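You operate a simulated robot arm through the tools that you are given. There is no shell and no other tool.

Carry out the task below with a simulated robot arm. There is one attempt and no reset: what you move stays moved.

## Task
Run all three bolts down snug with the tee key.
Fine: snug shows a yellow ring; stand the key back in its stand. Set down upright: tee key.

The check looks at the end state, three seconds after you hand in, the way a careful person would. Anything else that was tipped, shoved, dropped, spilled or broken makes it a failure.

## Robot
A 7-joint arm with a two-finger parallel gripper, fixed in place. Base frame: the origin is on the floor under the middle of its stand, x ahead of it, y to its left, z up; the work surface is at about z = 800. Lengths are in mm, angles in rad, forces in N, time in s.
With the tool pointing down near the work surface it reaches from about 240 to 680 mm from the base axis. Its first joint turns from -1.152 to 1.152 rad. Payload 2.4 kg.
The TCP is the grasp point between the finger pads, 30 mm short of the fingertips. In the tool frame z runs along the fingers and y along their closing line. Largest opening 94 mm; finger width 28, thickness 10; the body of the gripper, 50 by 96 mm, starts 55 mm behind the TCP.
Orientation is that of the tool frame in the base frame, as a unit quaternion [x, y, z, w]. With the fingers straight down and closing along the base's y, the tool's x points along the base's -x, its y along +y and its z along -z.

## Interface
- The arm moves only by the tool arm_command. Its argument "steps" is a list of rows, each a list of 3 entries, a list of its own where there are three numbers: the shift along the tool's x, y, z in units of 50 mm (1.0 is 50 mm), then the turn, a rotation vector about the tool's x, y, z in units of 6 degrees (1.0 is 6 degrees), then the gripper command, from -1 (fully open) to 1 (shut), values between in proportion. In form: [[[dx, dy, dz], [rx, ry, rz], hand], ...]. A call has 1 to 20 rows; each row shifts and turns the commanded pose from where the row before left it, along the tool's axes as they then stand. A call with a number of a shift or a turn outside -1 to 1 is refused whole. Rows are played at 5 a second. More than 50 mm and 0.15 rad between two rows, or a gripper value outside its range, and nothing of the call is played. A pose out of reach is approached as far as the arm can. The call stops where the force on the tool passes 40 N (or 10 N more than at its start, if that is more) or the arm is blocked; 0.2 s more then pass. The fingers move at their own pace (about 153 mm/s each) and stop on an object; they squeeze with about 42 N. The grip force told is the motor's: it shows also when the fingers shut on nothing. Time passes only in rows, and 0.2 s behind the last, so rows that do not move let the fingers close. It gives the time, the measured TCP pose, the force on the tool (base axes), the opening and the grip force at its end, in the units of the frame above (readings bear some noise), with the torque about the TCP (base axes, N m) and any sound that the robot's microphone picked up, and new pictures: "views" is both (left out), scene, wrist or none.
- Cameras (640 x 400 px; columns grow to the right, rows downward): "scene" is fixed at [18.8, 457.5, 1454.9]; the picture's right is [-0.90, -0.43, 0.00], its down [-0.20, 0.42, -0.88] and it looks along [0.38, -0.80, -0.47] (base axes); focal length 363 px, centre (320, 200). "wrist" rides on the gripper at [76, 14, -102] in the tool frame; the picture's right is [-0.18, 0.98, 0.00], its down [-0.75, -0.14, -0.64] and it looks along [-0.63, -0.12, 0.77] (tool axes); focal length 243 px, centre (320, 200). There is no depth. A picture from a camera that has moved, and an enlarged one, comes with that camera's place and axes in the base frame and with its lens.
- zoom(camera, box): a new picture of the part [left, top, right, bottom] of that camera's present view, enlarged. It takes no simulated time.
- close_job(): hands the job in; it is judged then, once.

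Nothing tells you positions but the pictures and the camera data. Unless the task says otherwise, let go and move clear before handing in.

The tools are called after "Call:" by a JSON object that holds its "name" and its "arguments". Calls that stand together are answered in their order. arm_command: Moves the arm, as the interface text tells. Its arguments: {"type":"object","properties":{"steps":{"type":"array","items":{"type":"array"}},"views":{"type":"string","enum":["both","scene","wrist","none"]}},"required":["steps"]} The other tools are called the same way: zoom (camera, box) takes an enlarged picture of a part of a camera's view; close_job () hands the job in.

At the start:

```text
clock: 0.0
ee_pos: [430.3, -6.0, 1170.0]
ee_rot: [0.0, 1.0, 0.0, 0.0]
force: [0.3, 0.5, 0.3]
wrist_torque: [0.03, 0.04, 0.0]
gripper_width: 94.0
gripper_force: 0.1
```

scene: 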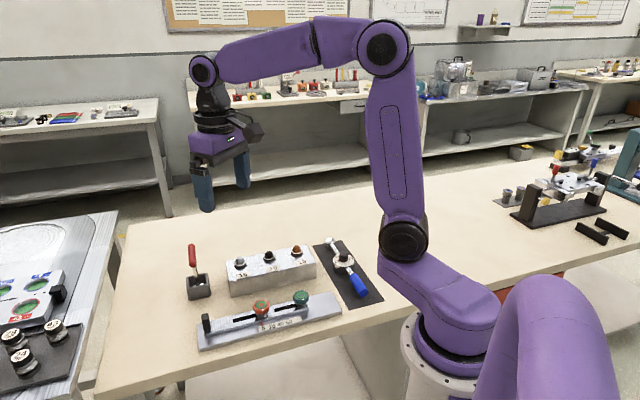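
wrist: 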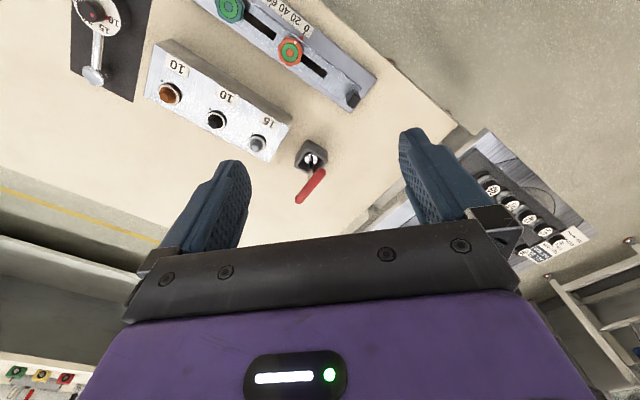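

I see a metal block with three bolts, labelled 10, 10 and 15, a red-handled tee key in a small stand, a slide fixture and a dial wrench on a mat. I'll zoom in to work out positions before I move anything.

Call:
{"name": "zoom", "arguments": {"camera": "scene", "box": [170, 220, 400, 364]}}

Call:
{"name": "zoom", "arguments": {"camera": "wrist", "box": [60, 0, 380, 200]}}

Call:
{"name": "zoom", "arguments": {"camera": "scene", "box": [176, 235, 256, 305]}}

Call:
{"name": "zoom", "arguments": {"camera": "scene", "box": [220, 235, 330, 305]}}

```text
2.78 times, centred on (285, 292) of scene
camera zoom: at [18.8, 457.5, 1454.9], right [-0.9, -0.43, 0.0], down [-0.2, 0.42, -0.88], along [0.38, -0.8, -0.47], focal length 1009 px, centre (417, -56)
```

zoom: 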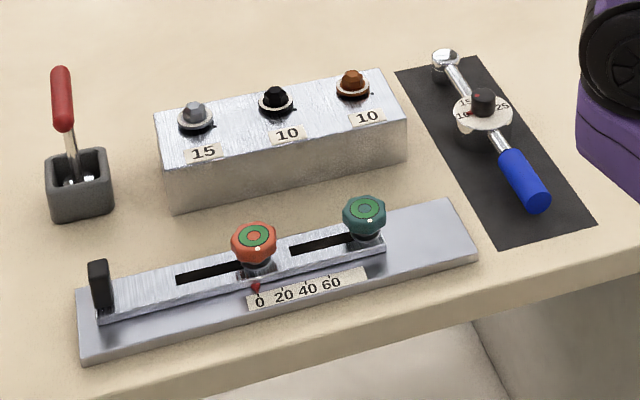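

```text
2.00 times, centred on (220, 100) of wrist
camera zoom: at [354.9, 7.0, 1272.9], right [0.18, 0.98, 0.0], down [0.75, -0.14, 0.64], along [0.63, -0.12, -0.77], focal length 485 px, centre (520, 400)
```

zoom: 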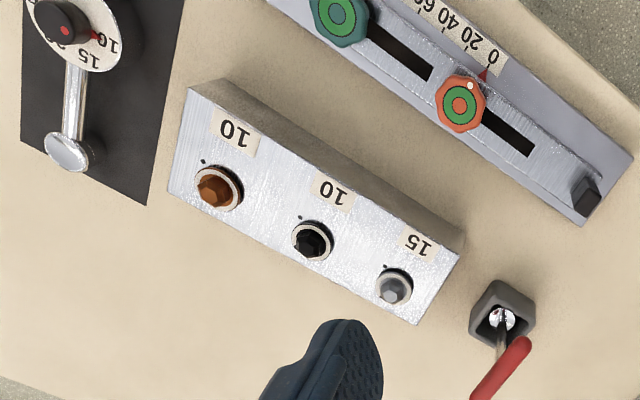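

```text
5.71 times, centred on (216, 270) of scene
camera zoom: at [18.8, 457.5, 1454.9], right [-0.9, -0.43, 0.0], down [-0.2, 0.42, -0.88], along [0.38, -0.8, -0.47], focal length 2076 px, centre (914, -200)
```

zoom: 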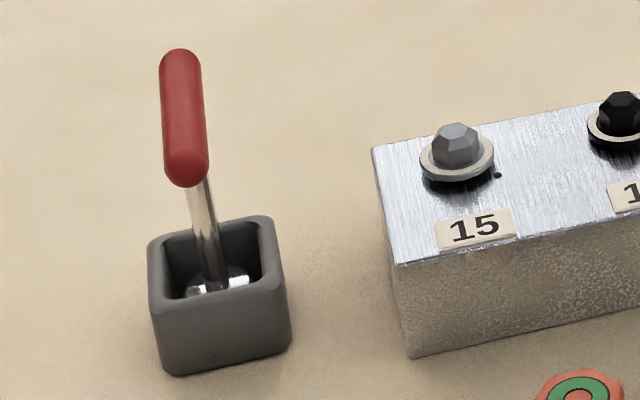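

```text
5.71 times, centred on (275, 270) of scene
camera zoom: at [18.8, 457.5, 1454.9], right [-0.9, -0.43, 0.0], down [-0.2, 0.42, -0.88], along [0.38, -0.8, -0.47], focal length 2076 px, centre (577, -200)
```

zoom: 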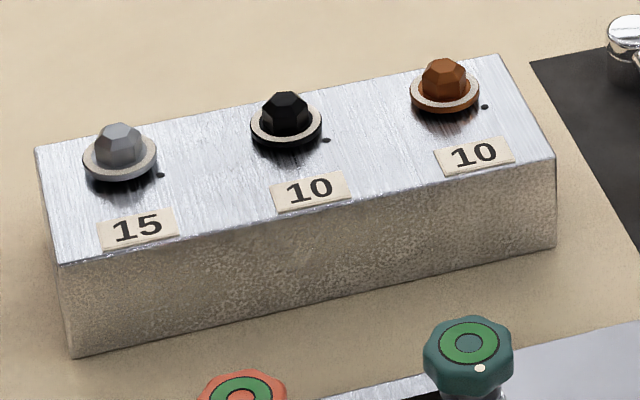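

The key's cross bar looks horizontal, centred near (605, -57, 923) and running along about (0.7, -0.7). The bolts look to be near (533, -142), (478, -195) and (424, -248), with heads at about z 877. I'll move above the key first and look closer.

Call:
{"name": "arm_command", "arguments": {"steps": [[[-0.7, -0.2, 0.5], [0, 0, 0], -1], [[-0.7, -0.2, 0.5], [0, 0, 0], -1], [[-0.7, -0.2, 0.5], [0, 0, 0], -1], [[-0.7, -0.2, 0.5], [0, 0, 0], -1], [[-0.2, -0.2, 0.4], [0, 0, 0], -1], [[0, 0, 0], [0, 0, 0], -1]]}}

```text
clock: 1.4
ee_pos: [581.9, -58.1, 1048.4]
ee_rot: [0.0, 1.0, 0.0, 0.0]
force: [0.1, -1.1, 0.6]
wrist_torque: [0.0, 0.03, 0.03]
gripper_width: 94.1
gripper_force: 0.1
camera wrist: at [505.1, -43.5, 1151.9], right [0.18, 0.98, 0.0], down [0.75, -0.14, 0.64], along [0.63, -0.12, -0.77], focal length 243 px, centre (320, 200)
```

scene: 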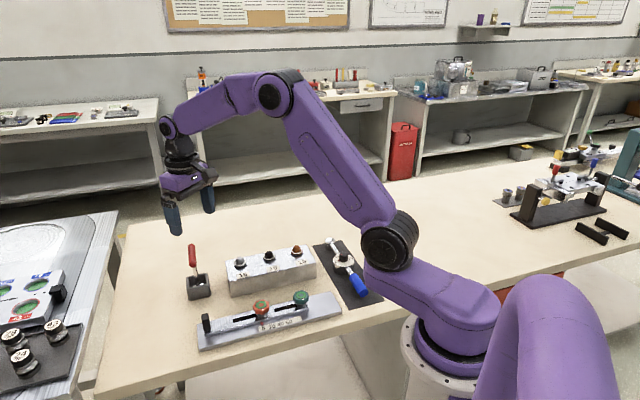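
wrist: 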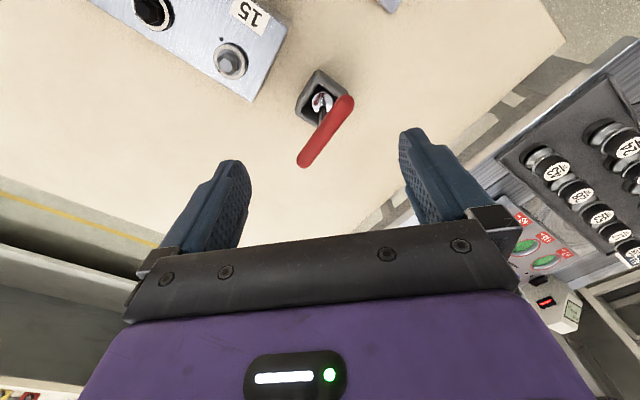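

Call:
{"name": "zoom", "arguments": {"camera": "wrist", "box": [260, 50, 380, 180]}}

Call:
{"name": "zoom", "arguments": {"camera": "wrist", "box": [120, 0, 300, 112]}}

```text
3.08 times, centred on (320, 115) of wrist
camera zoom: at [505.1, -43.5, 1151.9], right [0.18, 0.98, 0.0], down [0.75, -0.14, 0.64], along [0.63, -0.12, -0.77], focal length 746 px, centre (320, 462)
```

zoom: 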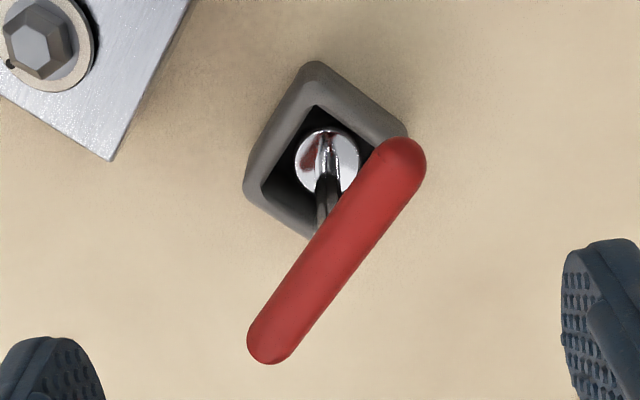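

```text
3.56 times, centred on (210, 56) of wrist
camera zoom: at [505.1, -43.5, 1151.9], right [0.18, 0.98, 0.0], down [0.75, -0.14, 0.64], along [0.63, -0.12, -0.77], focal length 863 px, centre (711, 712)
```

zoom: 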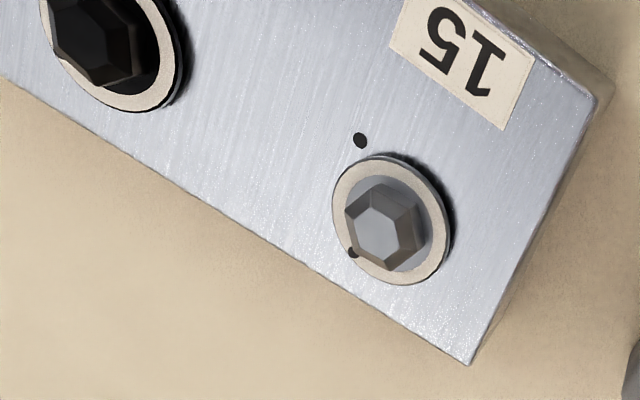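

The bar is at 45°, centred near (607, -59). I'll turn the wrist counter-clockwise by 135° in the air so the fingers line up across the bar with plenty of clockwise travel left. I'll check whether the joint allows it.

Call:
{"name": "arm_command", "arguments": {"steps": [[[0, 0, 0], [0, 0, -1], -1], [[0, 0, 0], [0, 0, -1], -1], [[0, 0, 0], [0, 0, -1], -1], [[0, 0, 0], [0, 0, -1], -1], [[0, 0, 0], [0, 0, -1], -1], [[0, 0, 0], [0, 0, -1], -1], [[0, 0, 0], [0, 0, -1], -1], [[0, 0, 0], [0, 0, -1], -1], [[0, 0, 0], [0, 0, -1], -1], [[0, 0, 0], [0, 0, -1], -1], [[0, 0, 0], [0, 0, -1], -1], [[0, 0, 0], [0, 0, -1], -1], [[0, 0, 0], [0, 0, -1], -1], [[0, 0, 0], [0, 0, -1], -1], [[0, 0, 0], [0, 0, -1], -1], [[0, 0, 0], [0, 0, -1], -1], [[0, 0, 0], [0, 0, -1], -1], [[0, 0, 0], [0, 0, -1], -1], [[0, 0, 0], [0, 0, -1], -1], [[0, 0, 0], [0, 0, -1], -1]]}}

```text
clock: 5.6
ee_pos: [581.5, -56.6, 1050.4]
ee_rot: [0.867, -0.499, 0.0, 0.001]
force: [0.4, 0.7, 0.0]
wrist_torque: [0.0, 0.01, 0.01]
gripper_width: 93.9
gripper_force: 0.1
camera wrist: at [606.6, -130.0, 1153.2], right [-0.94, -0.33, 0.0], down [-0.26, 0.72, 0.64], along [-0.21, 0.61, -0.77], focal length 243 px, centre (320, 200)
```

scene: 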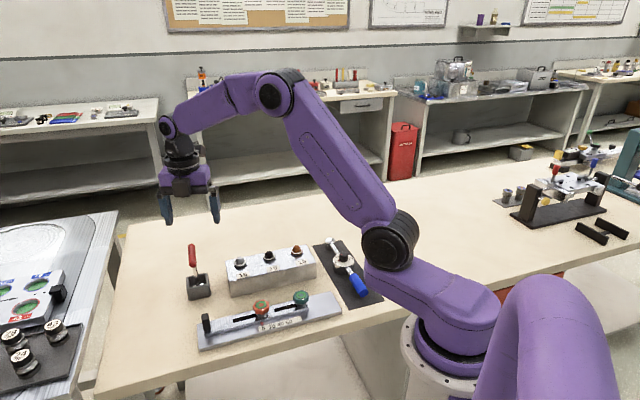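
wrist: 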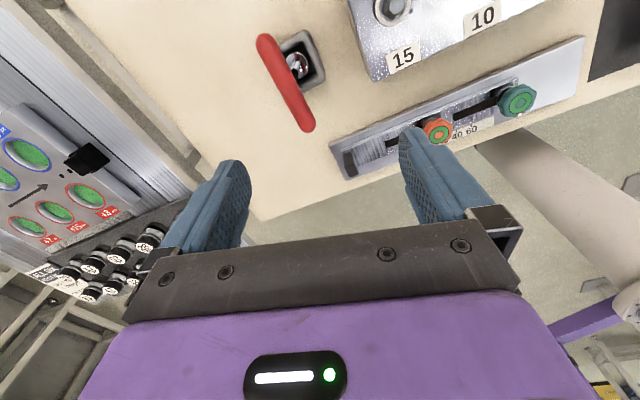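

The wrist followed cleanly to -120°. I'll finish the turn to -135°, centre over the bar and come down to about z 1000 to check alignment.

Call:
{"name": "arm_command", "arguments": {"steps": [[[0, 0, 0], [0, 0, -1], -1], [[0, 0, 0], [0, 0, -1], -1], [[0, 0, 0], [0, 0, -0.5], -1], [[0.41, -0.335, 0], [0, 0, 0], -1], [[0, 0, 0.5], [0, 0, 0], -1], [[0, 0, 0.5], [0, 0, 0], -1], [[0, 0, 0], [0, 0, 0], -1]]}}

```text
clock: 7.2
ee_pos: [606.9, -61.4, 1000.2]
ee_rot: [0.924, -0.383, 0.0, 0.0]
force: [-0.1, 0.0, -0.7]
wrist_torque: [-0.02, -0.04, -0.02]
gripper_width: 94.0
gripper_force: 0.0
camera wrist: at [650.3, -125.4, 1102.8], right [-0.83, -0.56, 0.0], down [-0.43, 0.63, 0.64], along [-0.36, 0.53, -0.77], focal length 243 px, centre (320, 200)
```

scene: 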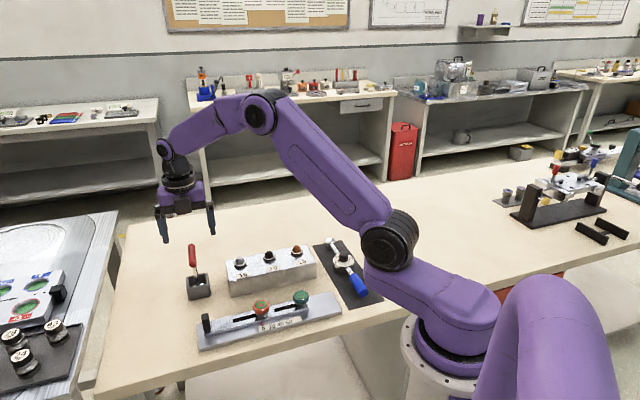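
wrist: 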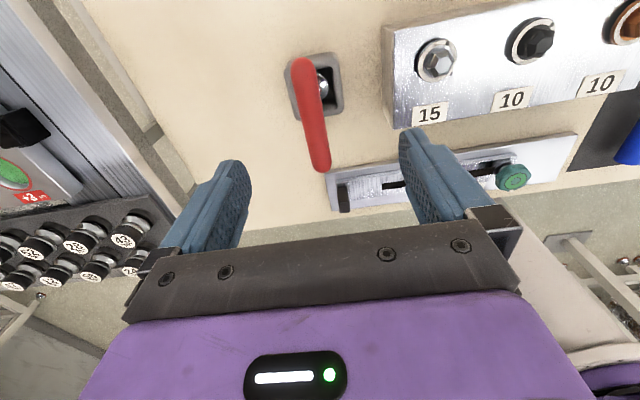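

Call:
{"name": "zoom", "arguments": {"camera": "wrist", "box": [250, 40, 390, 180]}}

Call:
{"name": "zoom", "arguments": {"camera": "scene", "box": [140, 180, 260, 310]}}

```text
2.86 times, centred on (320, 110) of wrist
camera zoom: at [650.3, -125.4, 1102.8], right [-0.83, -0.56, 0.0], down [-0.43, 0.63, 0.64], along [-0.36, 0.53, -0.77], focal length 693 px, centre (320, 457)
```

zoom: 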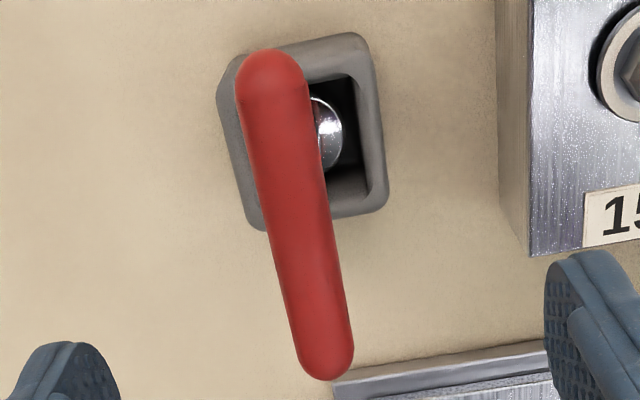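

```text
3.08 times, centred on (200, 245) of scene
camera zoom: at [18.8, 457.5, 1454.9], right [-0.9, -0.43, 0.0], down [-0.2, 0.42, -0.88], along [0.38, -0.8, -0.47], focal length 1118 px, centre (689, 62)
```

zoom: 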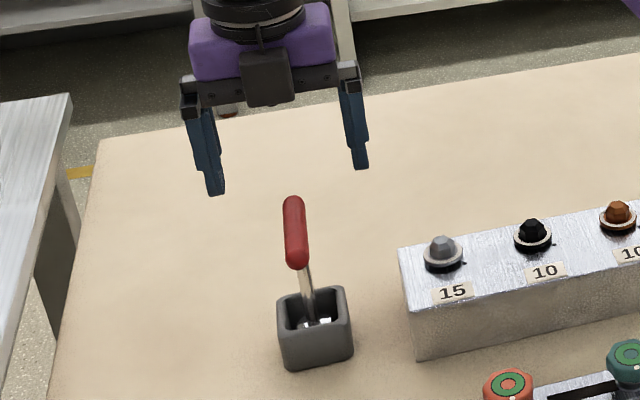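

Combining both wrist views puts the bar centre near (611, -61, 916), with a diameter of about 16 mm. I'll shift about 4 mm, come down so the pads straddle the bar, and close.

Call:
{"name": "arm_command", "arguments": {"steps": [[[0.057, -0.057, 0], [0, 0, 0], -1], [[0, 0, 0.5], [0, 0, 0], -1], [[0, 0, 0.5], [0, 0, 0], -1], [[0, 0, 0.4], [0, 0, 0], -1], [[0, 0, 0.26], [0, 0, 0], -1], [[0, 0, 0], [0, 0, 0], -1]]}}

```text
clock: 8.6
ee_pos: [612.2, -59.5, 916.7]
ee_rot: [0.924, -0.383, 0.0, -0.001]
force: [-0.1, -0.5, -0.5]
wrist_torque: [-0.02, -0.01, 0.02]
gripper_width: 93.6
gripper_force: 0.0
camera wrist: at [656.4, -122.9, 1020.0], right [-0.83, -0.56, 0.0], down [-0.43, 0.63, 0.64], along [-0.36, 0.53, -0.77], focal length 243 px, centre (320, 200)
```

scene: 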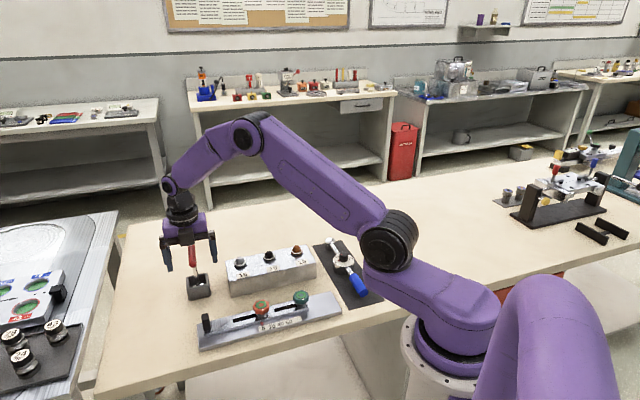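
wrist: 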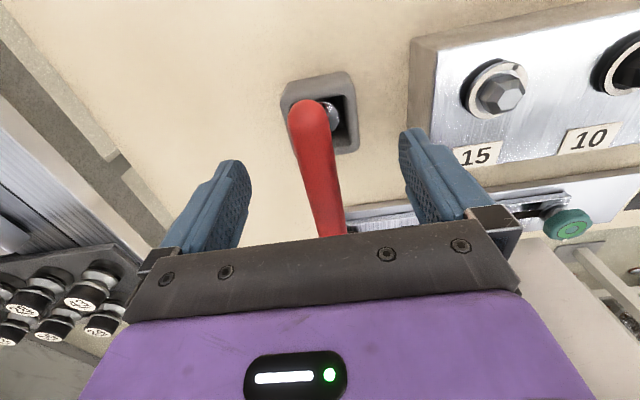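

The bar passes right through the grasp point. Closing the fingers now.

Call:
{"name": "arm_command", "arguments": {"steps": [[[0, 0, 0], [0, 0, 0], 0], [[0, 0, 0], [0, 0, 0], 0.6], [[0, 0, 0], [0, 0, 0], 1], [[0, 0, 0], [0, 0, 0], 1], [[0, 0, 0], [0, 0, 0], 1]]}}

Call:
{"name": "zoom", "arguments": {"camera": "scene", "box": [140, 180, 260, 310]}}

```text
clock: 9.8
ee_pos: [612.2, -59.4, 916.6]
ee_rot: [0.924, -0.383, 0.0, 0.0]
force: [0.4, -0.6, -1.1]
wrist_torque: [0.01, -0.03, -0.01]
gripper_width: 21.6
gripper_force: 42.0
camera wrist: at [656.3, -123.1, 1020.0], right [-0.83, -0.56, 0.0], down [-0.43, 0.63, 0.64], along [-0.36, 0.53, -0.77], focal length 243 px, centre (320, 200)
```

scene: 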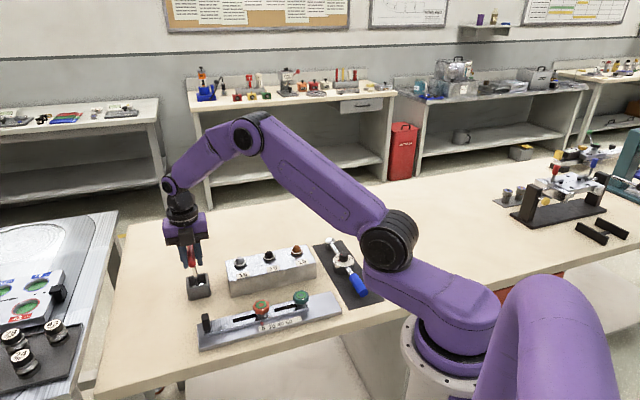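
wrist: 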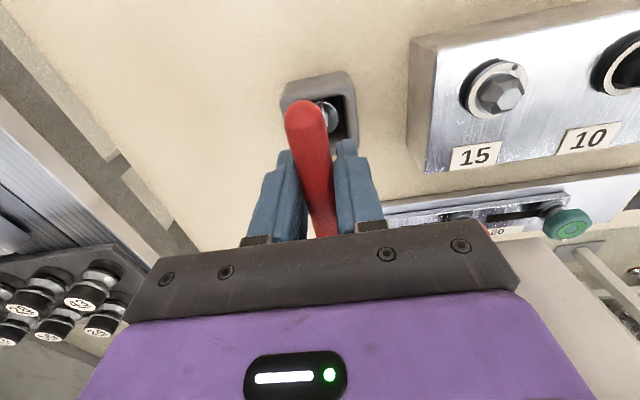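

```text
3.08 times, centred on (200, 245) of scene
camera zoom: at [18.8, 457.5, 1454.9], right [-0.9, -0.43, 0.0], down [-0.2, 0.42, -0.88], along [0.38, -0.8, -0.47], focal length 1118 px, centre (689, 62)
```

zoom: 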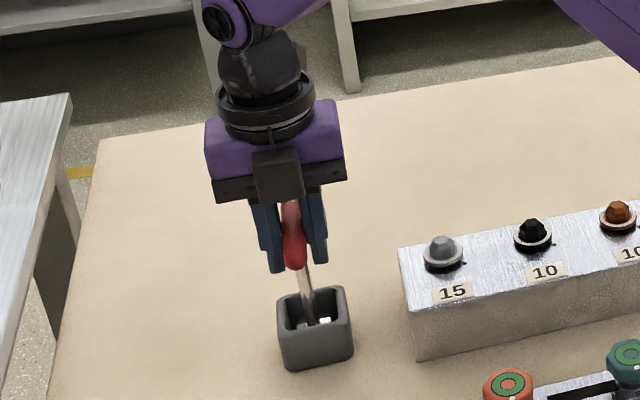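

The key is held, with a grip of 42 N at 21.6 mm. I'll lift it straight up out of the stand to about z 1032 and check how it hangs.

Call:
{"name": "arm_command", "arguments": {"steps": [[[0, 0, -0.2], [0, 0, 0], 1], [[0, 0, -0.3], [0, 0, 0], 1], [[0, 0, -0.4], [0, 0, 0], 1], [[0, 0, -0.4], [0, 0, 0], 1], [[0, 0, -0.4], [0, 0, 0], 1], [[0, 0, -0.4], [0, 0, 0], 1], [[0, 0, -0.2], [0, 0, 0], 1], [[0, 0, 0], [0, 0, 0], 1]]}}

Call:
{"name": "zoom", "arguments": {"camera": "scene", "box": [140, 150, 300, 310]}}

Call:
{"name": "zoom", "arguments": {"camera": "wrist", "box": [230, 40, 550, 240]}}

```text
clock: 11.6
ee_pos: [611.1, -58.7, 1032.7]
ee_rot: [0.924, -0.383, 0.0, 0.0]
force: [0.2, 0.5, -1.7]
wrist_torque: [-0.01, 0.02, 0.01]
gripper_width: 21.6
gripper_force: 42.9
camera wrist: at [654.8, -123.2, 1135.5], right [-0.83, -0.56, 0.0], down [-0.43, 0.63, 0.64], along [-0.36, 0.53, -0.77], focal length 243 px, centre (320, 200)
```

scene: 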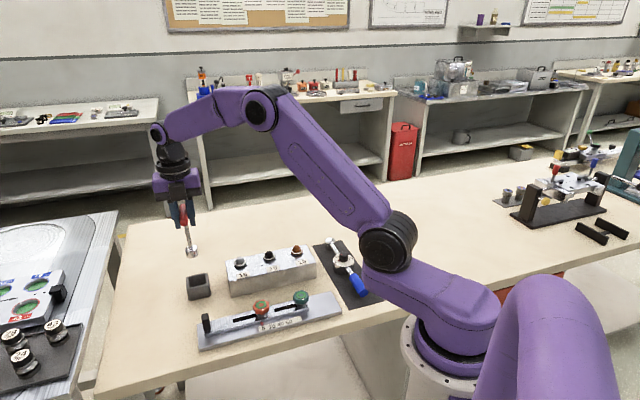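
wrist: 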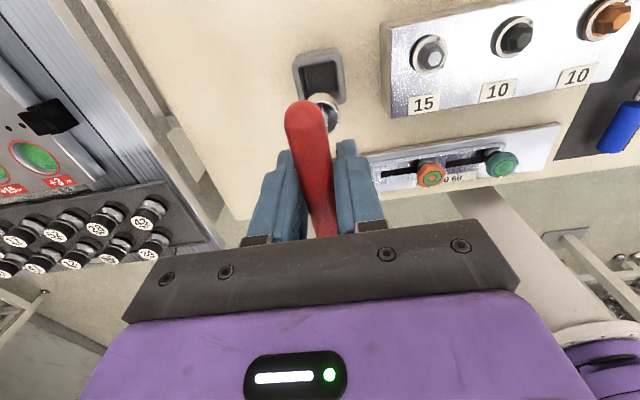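

```text
2.50 times, centred on (220, 230) of scene
camera zoom: at [18.9, 457.5, 1454.9], right [-0.9, -0.43, 0.0], down [-0.2, 0.42, -0.88], along [0.38, -0.8, -0.47], focal length 908 px, centre (570, 125)
```

zoom: 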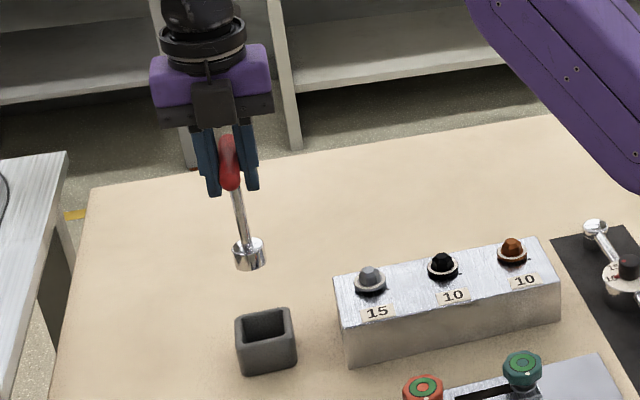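

```text
2.00 times, centred on (390, 140) of wrist
camera zoom: at [654.8, -123.2, 1135.5], right [-0.83, -0.56, 0.0], down [-0.43, 0.63, 0.64], along [-0.36, 0.53, -0.77], focal length 485 px, centre (180, 320)
```

zoom: 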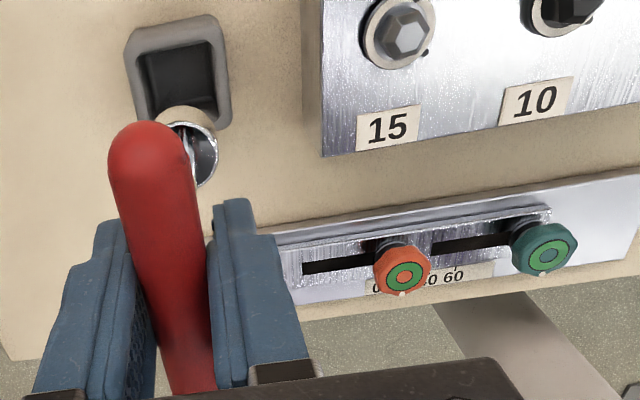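

The key hangs vertical, with the socket bottom about 116 mm below the TCP. Re-triangulating puts the silver bolt head near (540, -148, 868). I'll carry the key over it at this height and check alignment.

Call:
{"name": "arm_command", "arguments": {"steps": [[[0.064, 0.4, 0], [0, 0, 0], 1], [[0.064, 0.6, 0], [0, 0, 0], 1], [[0.065, 0.6, 0], [0, 0, 0], 1], [[0.065, 0.4, 0], [0, 0, 0], 1], [[0, 0.254, 0], [0, 0, 0], 1], [[0, 0, 0], [0, 0, 0], 1]]}}

Call:
{"name": "zoom", "arguments": {"camera": "scene", "box": [190, 170, 330, 310]}}

Call:
{"name": "zoom", "arguments": {"camera": "wrist", "box": [230, 0, 550, 200]}}

```text
clock: 13.0
ee_pos: [538.9, -147.0, 1031.9]
ee_rot: [0.924, -0.383, 0.0, 0.0]
force: [-0.2, 0.9, -1.4]
wrist_torque: [0.0, -0.05, -0.04]
gripper_width: 21.9
gripper_force: 41.3
camera wrist: at [583.1, -211.8, 1135.6], right [-0.83, -0.56, 0.0], down [-0.43, 0.63, 0.64], along [-0.36, 0.53, -0.77], focal length 243 px, centre (320, 200)
```

scene: 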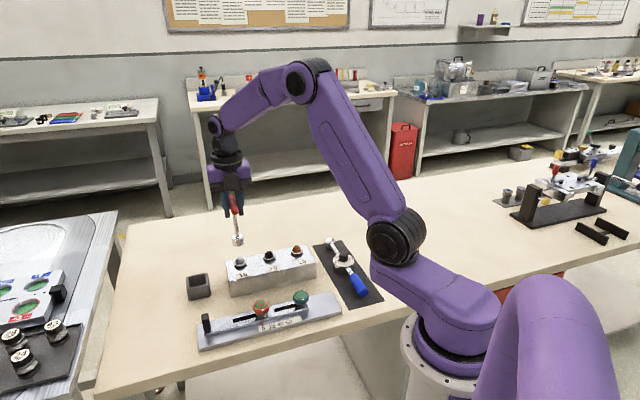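
wrist: 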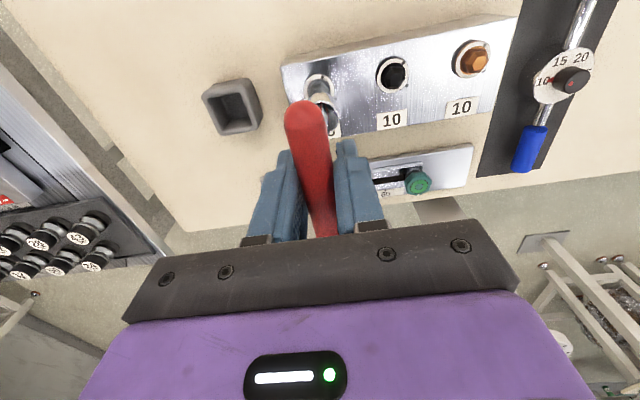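

```text
2.86 times, centred on (260, 240) of scene
camera zoom: at [18.9, 457.5, 1454.9], right [-0.9, -0.43, 0.0], down [-0.2, 0.42, -0.88], along [0.38, -0.8, -0.47], focal length 1038 px, centre (491, 86)
```

zoom: 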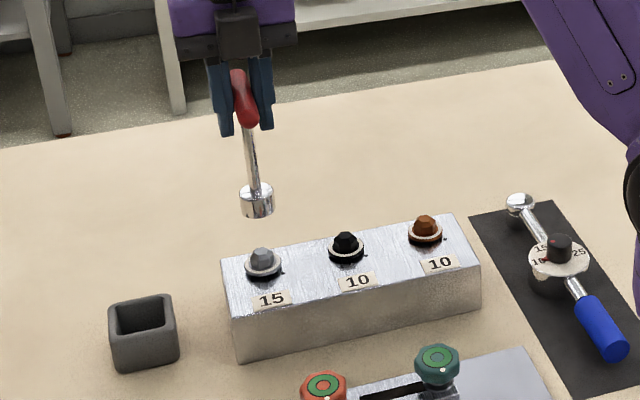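

```text
2.00 times, centred on (390, 100) of wrist
camera zoom: at [583.1, -211.8, 1135.6], right [-0.83, -0.56, 0.0], down [-0.43, 0.63, 0.64], along [-0.36, 0.53, -0.77], focal length 485 px, centre (180, 400)
```

zoom: 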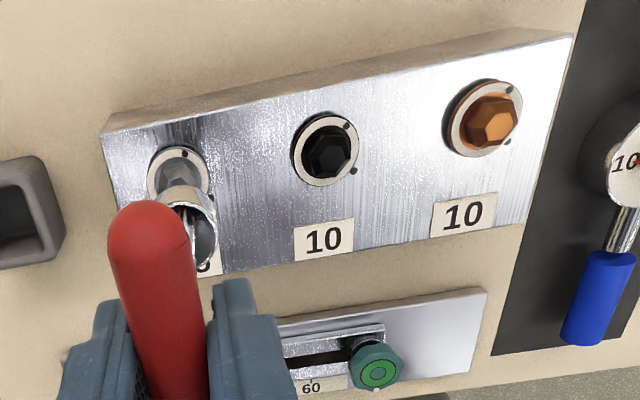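

Call:
{"name": "zoom", "arguments": {"camera": "wrist", "box": [280, 60, 360, 140]}}

Call:
{"name": "zoom", "arguments": {"camera": "scene", "box": [215, 215, 275, 275]}}

```text
5.00 times, centred on (320, 100) of wrist
camera zoom: at [583.1, -211.8, 1135.6], right [-0.83, -0.56, 0.0], down [-0.43, 0.63, 0.64], along [-0.36, 0.53, -0.77], focal length 1213 px, centre (320, 700)
```

zoom: 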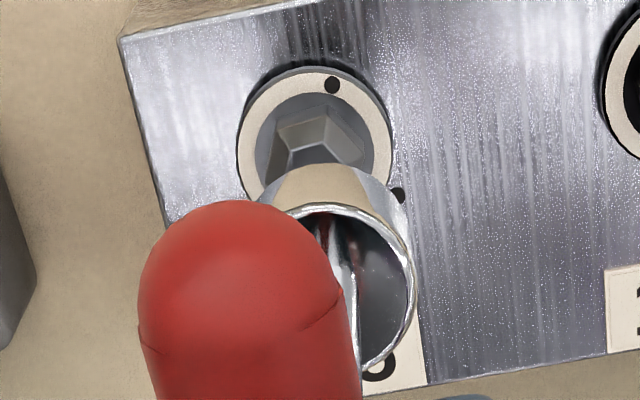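

```text
6.67 times, centred on (245, 245) of scene
camera zoom: at [18.9, 457.5, 1454.9], right [-0.9, -0.43, 0.0], down [-0.2, 0.42, -0.88], along [0.38, -0.8, -0.47], focal length 2422 px, centre (820, -100)
```

zoom: 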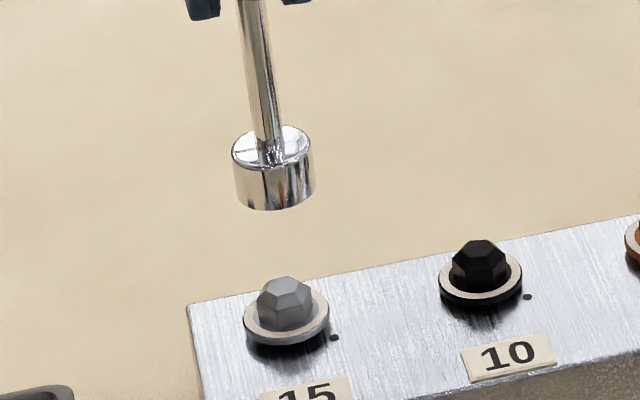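

The socket looks vertical and centred under the grip. The bolt appears to be about 2.5 mm off in tool +x and 1 mm in tool -y. I'll correct that and come down to just above the head to check again.

Call:
{"name": "arm_command", "arguments": {"steps": [[[0.05, -0.022, 0.3], [0, 0, 0], 1], [[0, 0, 0.4], [0, 0, 0], 1], [[0, 0, 0], [0, 0, 0], 1]]}}

Call:
{"name": "zoom", "arguments": {"camera": "wrist", "box": [280, 60, 360, 140]}}

Call:
{"name": "zoom", "arguments": {"camera": "scene", "box": [215, 215, 275, 275]}}

```text
clock: 13.8
ee_pos: [543.3, -148.3, 996.4]
ee_rot: [0.924, -0.383, 0.0, 0.0]
force: [0.2, 0.1, -1.5]
wrist_torque: [0.01, 0.0, 0.01]
gripper_width: 21.6
gripper_force: 42.0
camera wrist: at [586.9, -212.5, 1100.0], right [-0.83, -0.56, 0.0], down [-0.43, 0.63, 0.64], along [-0.36, 0.53, -0.77], focal length 243 px, centre (320, 200)
```

scene: 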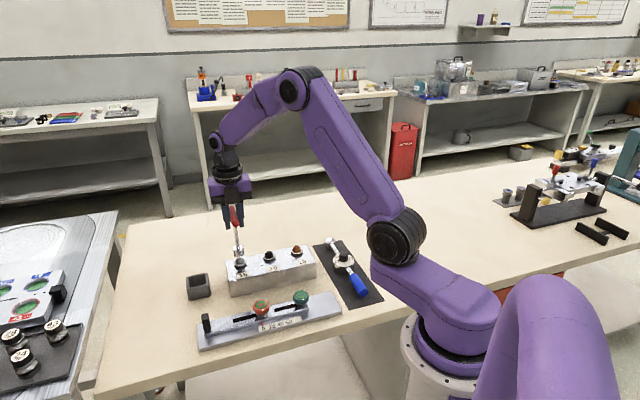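
wrist: 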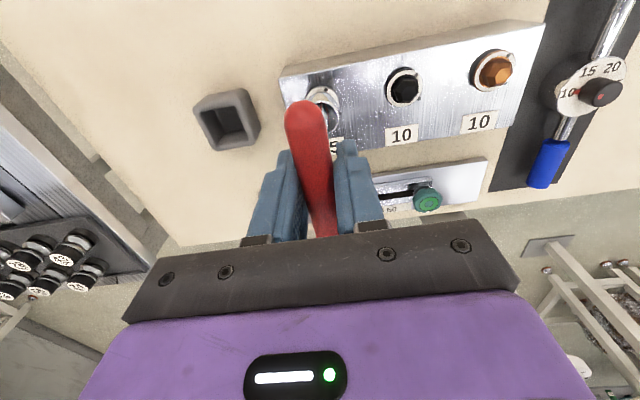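

```text
5.00 times, centred on (320, 100) of wrist
camera zoom: at [586.9, -212.5, 1100.0], right [-0.83, -0.56, 0.0], down [-0.43, 0.63, 0.64], along [-0.36, 0.53, -0.77], focal length 1213 px, centre (320, 700)
```

zoom: 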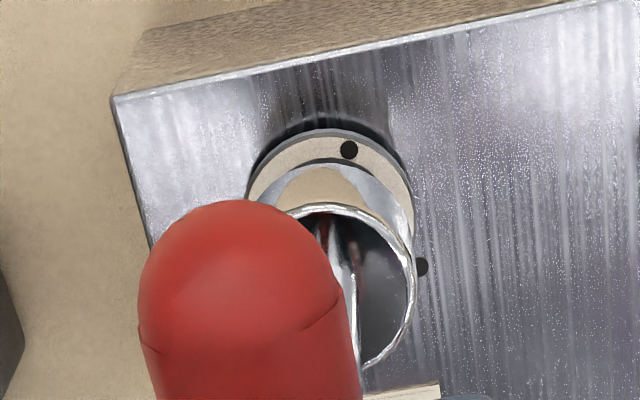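

```text
6.67 times, centred on (245, 245) of scene
camera zoom: at [18.9, 457.5, 1454.9], right [-0.9, -0.43, 0.0], down [-0.2, 0.42, -0.88], along [0.38, -0.8, -0.47], focal length 2422 px, centre (820, -100)
```

zoom: 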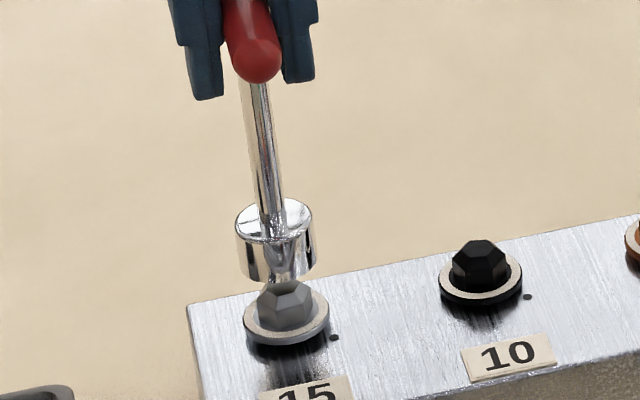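

The socket is now lined up over the silver head to within about 1 mm in both views. I'll lower gently and watch the force.

Call:
{"name": "arm_command", "arguments": {"steps": [[[0, 0.012, 0.1], [0, 0, 0], 1], [[0, 0, 0.1], [0, 0, 0], 1], [[0, 0, 0.04], [0, 0, 0], 1], [[0, 0, 0.04], [0, 0, 0], 1], [[0, 0, 0], [0, 0, 0], 1]]}}

Call:
{"name": "zoom", "arguments": {"camera": "wrist", "box": [280, 60, 360, 140]}}

Call:
{"name": "zoom", "arguments": {"camera": "scene", "box": [215, 215, 275, 275]}}

```text
clock: 15.0
ee_pos: [542.5, -149.6, 982.9]
ee_rot: [0.924, -0.383, -0.001, 0.0]
force: [-5.0, 6.4, 8.6]
wrist_torque: [0.8, 0.62, -0.04]
gripper_width: 21.4
gripper_force: 42.2
camera wrist: at [585.7, -212.3, 1086.0], right [-0.82, -0.57, 0.0], down [-0.43, 0.63, 0.64], along [-0.36, 0.53, -0.77], focal length 243 px, centre (320, 200)
```

scene: 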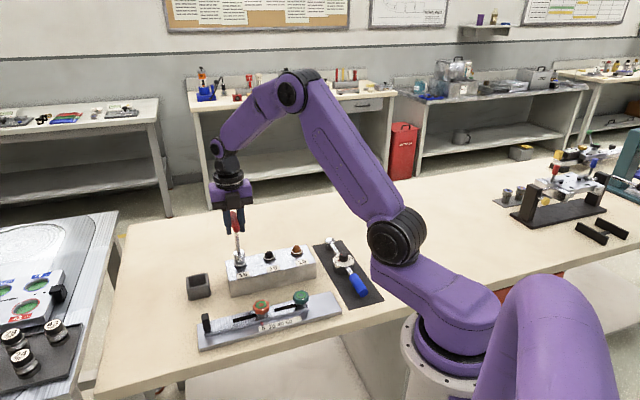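
wrist: 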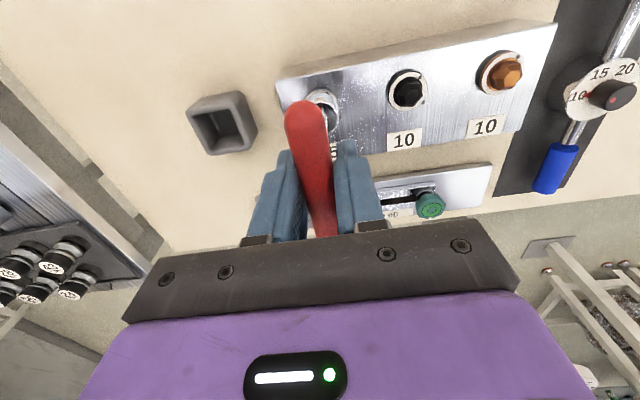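

```text
5.00 times, centred on (320, 100) of wrist
camera zoom: at [585.7, -212.3, 1086.0], right [-0.82, -0.57, 0.0], down [-0.43, 0.63, 0.64], along [-0.36, 0.53, -0.77], focal length 1213 px, centre (320, 700)
```

zoom: 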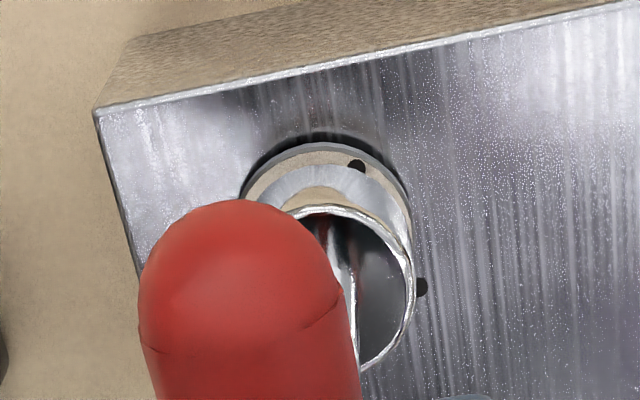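

```text
6.67 times, centred on (245, 245) of scene
camera zoom: at [18.6, 457.7, 1454.8], right [-0.9, -0.43, 0.0], down [-0.2, 0.42, -0.88], along [0.38, -0.8, -0.47], focal length 2422 px, centre (820, -100)
```

zoom: 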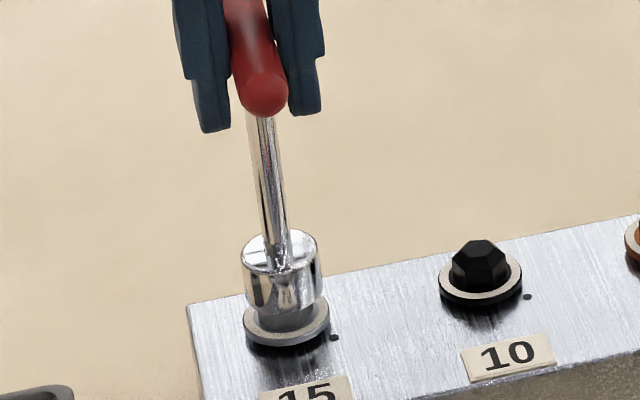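

The socket has entered over the head's chamfer. A side force of about 8 N says I'm roughly 1 mm too far in tool +x, so I'll relieve that and then press down lightly.

Call:
{"name": "arm_command", "arguments": {"steps": [[[-0.02, 0, 0], [0, 0, 0], 1], [[0, 0, 0], [0, 0, 0], 1]], "views": "none"}}

```text
clock: 15.6
ee_pos: [540.5, -148.1, 982.2]
ee_rot: [0.924, -0.383, 0.0, 0.0]
force: [-4.4, 5.2, 7.4]
wrist_torque: [0.62, 0.51, -0.02]
gripper_width: 21.7
gripper_force: 41.7
```

Call:
{"name": "arm_command", "arguments": {"steps": [[[-0.03, 0, 0], [0, 0, 0], 1], [[0, 0, 0], [0, 0, 0], 1]], "views": "none"}}

```text
clock: 16.2
ee_pos: [541.1, -148.2, 983.0]
ee_rot: [0.924, -0.382, 0.001, 0.001]
force: [0.0, 3.0, 5.6]
wrist_torque: [0.35, 0.18, 0.02]
gripper_width: 21.5
gripper_force: 41.9
```

Call:
{"name": "arm_command", "arguments": {"steps": [[[-0.025, 0, 0], [0, 0, 0], 1], [[0, 0, 0.03], [0, 0, 0], 1], [[0, 0, 0], [0, 0, 0], 1]]}}

Call:
{"name": "zoom", "arguments": {"camera": "scene", "box": [215, 215, 275, 275]}}

Call:
{"name": "zoom", "arguments": {"camera": "wrist", "box": [280, 60, 360, 140]}}

```text
clock: 17.0
ee_pos: [539.3, -146.5, 981.0]
ee_rot: [0.924, -0.383, 0.0, 0.0]
force: [1.4, -0.6, -2.4]
wrist_torque: [-0.12, -0.07, 0.0]
gripper_width: 21.4
gripper_force: 42.0
camera wrist: at [583.5, -211.0, 1084.2], right [-0.83, -0.56, 0.0], down [-0.43, 0.63, 0.64], along [-0.36, 0.53, -0.77], focal length 243 px, centre (320, 200)
```

scene: 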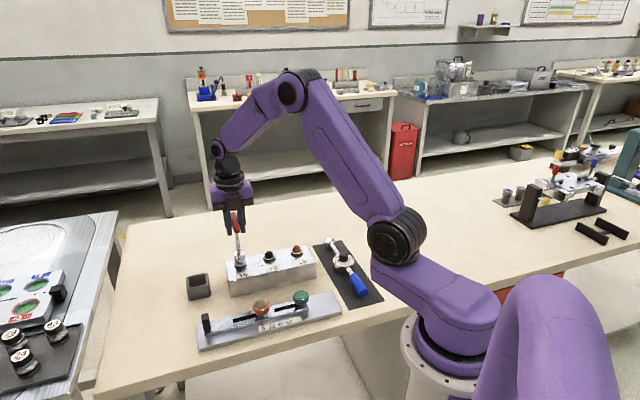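
wrist: 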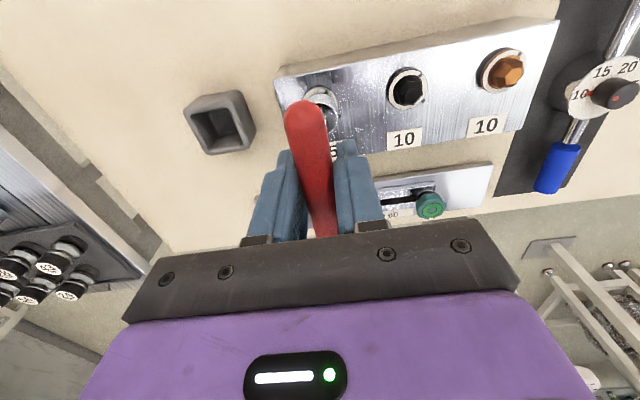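

```text
6.67 times, centred on (245, 245) of scene
camera zoom: at [18.9, 457.5, 1454.9], right [-0.9, -0.43, 0.0], down [-0.2, 0.42, -0.88], along [0.38, -0.8, -0.47], focal length 2422 px, centre (820, -100)
```

zoom: 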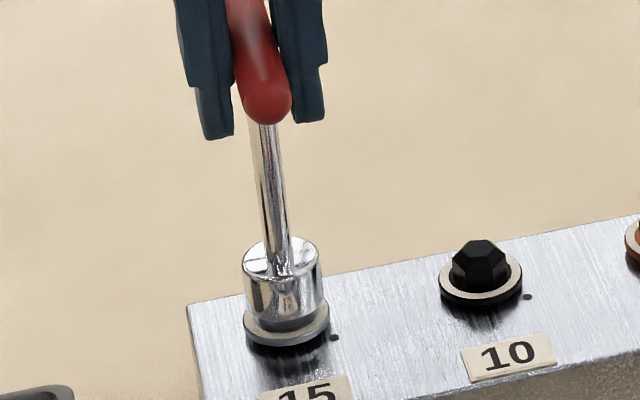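

```text
5.00 times, centred on (320, 100) of wrist
camera zoom: at [583.5, -211.0, 1084.2], right [-0.83, -0.56, 0.0], down [-0.43, 0.63, 0.64], along [-0.36, 0.53, -0.77], focal length 1213 px, centre (320, 700)
```

zoom: 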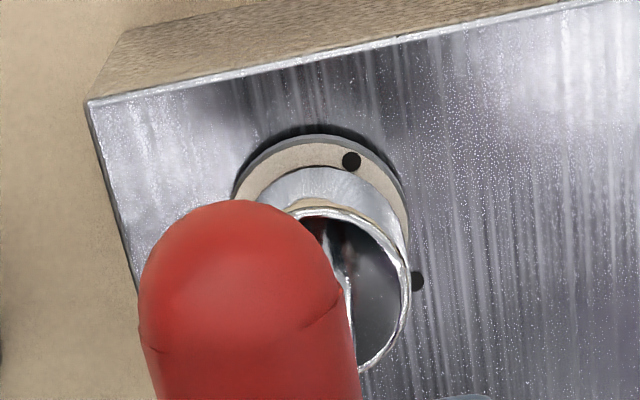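

The side force is gone and the key is free around the head. I'll lower further in small steps to seat it.

Call:
{"name": "arm_command", "arguments": {"steps": [[[0, 0, 0.04], [0, 0, 0], 1], [[0, 0, 0.04], [0, 0, 0], 1], [[0, 0, 0], [0, 0, 0], 1]], "views": "none"}}

```text
clock: 17.8
ee_pos: [540.0, -147.4, 976.9]
ee_rot: [0.924, -0.382, 0.0, 0.0]
force: [0.4, -0.4, -2.0]
wrist_torque: [0.04, -0.02, -0.04]
gripper_width: 21.7
gripper_force: 41.9
```

Call:
{"name": "arm_command", "arguments": {"steps": [[[0, 0, 0.04], [0, 0, 0], 1], [[0, 0, 0.04], [0, 0, 0], 1], [[0, 0, 0], [0, 0, 0], 1]]}}

Call:
{"name": "zoom", "arguments": {"camera": "scene", "box": [215, 215, 275, 275]}}

Call:
{"name": "zoom", "arguments": {"camera": "wrist", "box": [280, 60, 360, 140]}}

```text
clock: 18.6
ee_pos: [539.5, -147.4, 973.9]
ee_rot: [0.924, -0.383, 0.001, -0.001]
force: [-0.9, 1.1, 1.1]
wrist_torque: [0.0, 0.02, 0.04]
gripper_width: 21.6
gripper_force: 42.1
camera wrist: at [583.4, -211.5, 1076.3], right [-0.83, -0.56, 0.0], down [-0.43, 0.63, 0.64], along [-0.36, 0.53, -0.77], focal length 243 px, centre (320, 200)
```

scene: 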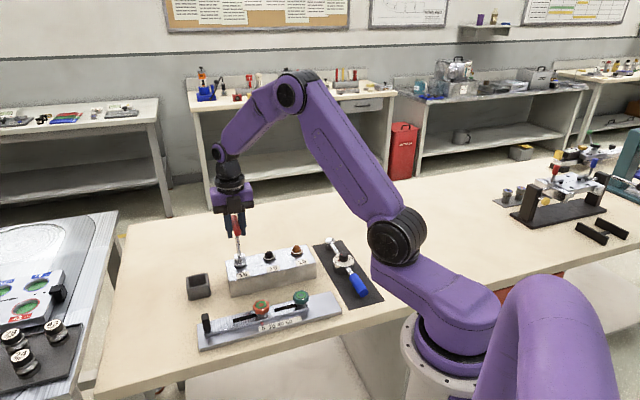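
wrist: 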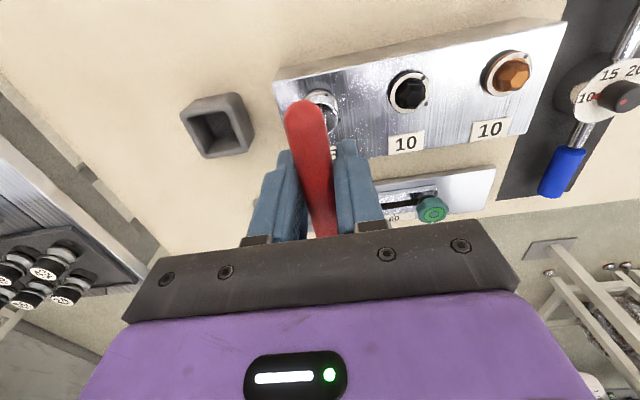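

```text
6.67 times, centred on (245, 245) of scene
camera zoom: at [18.8, 457.5, 1454.9], right [-0.9, -0.43, 0.0], down [-0.2, 0.42, -0.88], along [0.38, -0.8, -0.47], focal length 2422 px, centre (820, -100)
```

zoom: 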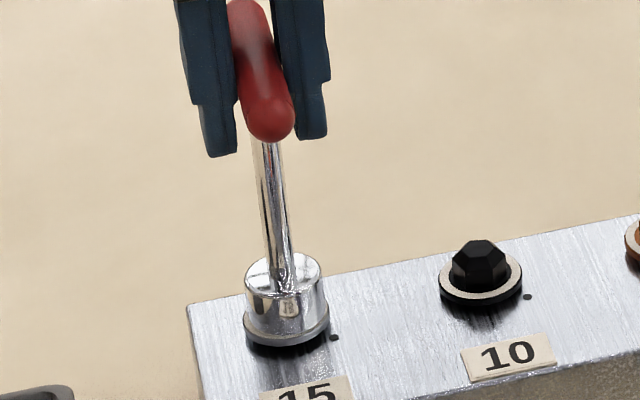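

```text
5.00 times, centred on (320, 100) of wrist
camera zoom: at [583.4, -211.5, 1076.3], right [-0.83, -0.56, 0.0], down [-0.43, 0.63, 0.64], along [-0.36, 0.53, -0.77], focal length 1213 px, centre (320, 700)
```

zoom: 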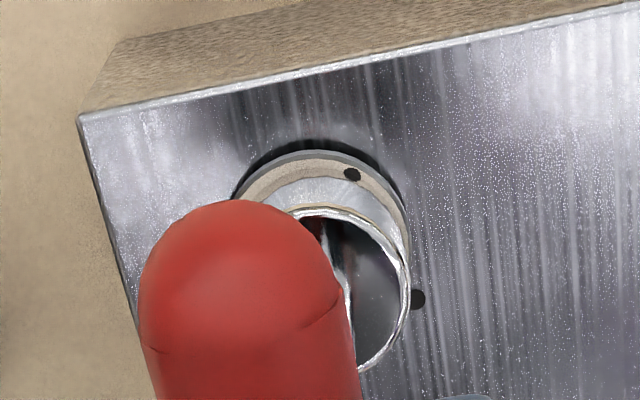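

The socket sits on the flange with about 3 N. I'll turn clockwise 30° first, pushing down very slightly, and check that the bolt's dot moves with it.

Call:
{"name": "arm_command", "arguments": {"steps": [[[0, 0, 0], [0, 0, 1], 1], [[0, 0, 0], [0, 0, 1], 1], [[0, 0, 0], [0, 0, 1], 1], [[0, 0, 0], [0, 0, 1], 1], [[0, 0, 0], [0, 0, 1], 1], [[0, 0, 0], [0, 0, 0], 1]]}}

Call:
{"name": "zoom", "arguments": {"camera": "scene", "box": [215, 215, 275, 275]}}

Call:
{"name": "zoom", "arguments": {"camera": "wrist", "box": [280, 60, 360, 140]}}

```text
clock: 20.0
ee_pos: [540.6, -146.5, 973.8]
ee_rot: [0.793, -0.61, 0.0, 0.0]
force: [-0.4, 2.1, -2.2]
wrist_torque: [0.17, 0.07, -0.02]
gripper_width: 21.7
gripper_force: 42.3
camera wrist: at [546.4, -224.9, 1076.4], right [-1.0, -0.07, 0.0], down [-0.06, 0.76, 0.64], along [-0.05, 0.64, -0.77], focal length 243 px, centre (320, 200)
```

scene: 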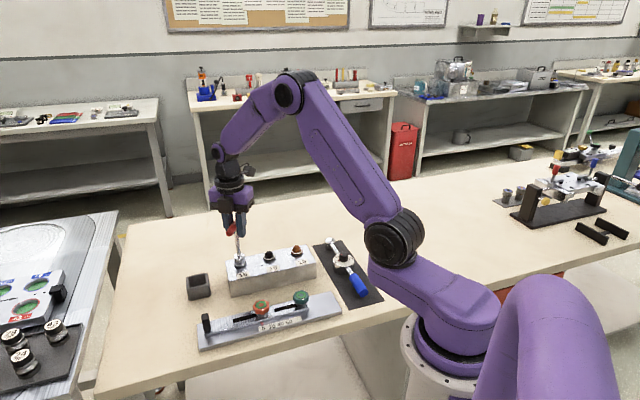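
wrist: 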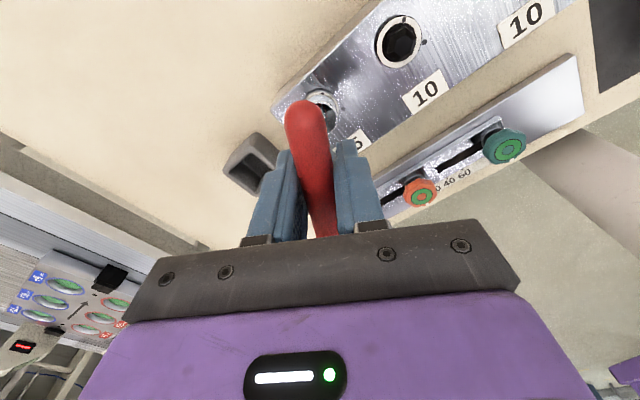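

```text
6.67 times, centred on (245, 245) of scene
camera zoom: at [18.9, 457.5, 1454.9], right [-0.9, -0.43, 0.0], down [-0.2, 0.42, -0.88], along [0.38, -0.8, -0.47], focal length 2422 px, centre (820, -100)
```

zoom: 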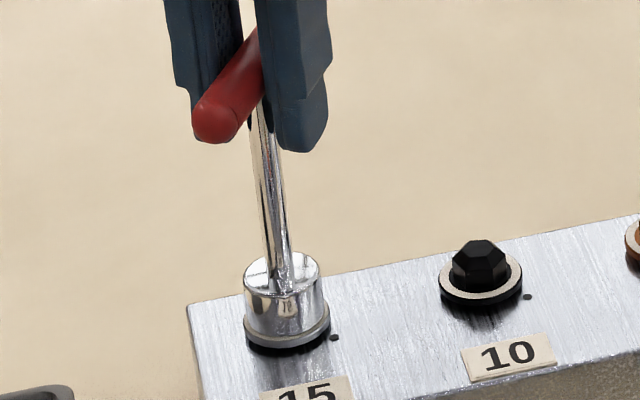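

```text
5.00 times, centred on (320, 100) of wrist
camera zoom: at [546.4, -224.9, 1076.4], right [-1.0, -0.07, 0.0], down [-0.06, 0.76, 0.64], along [-0.05, 0.64, -0.77], focal length 1213 px, centre (320, 700)
```

zoom: 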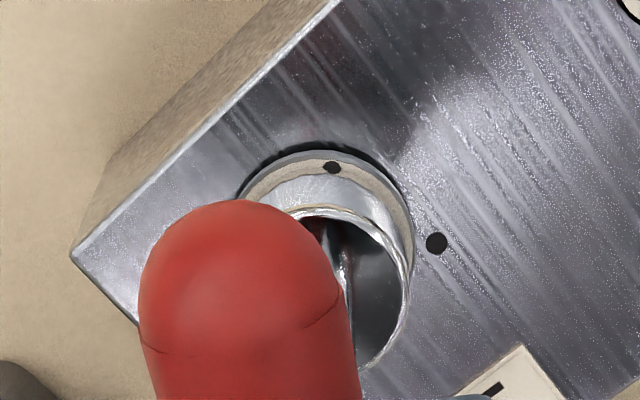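

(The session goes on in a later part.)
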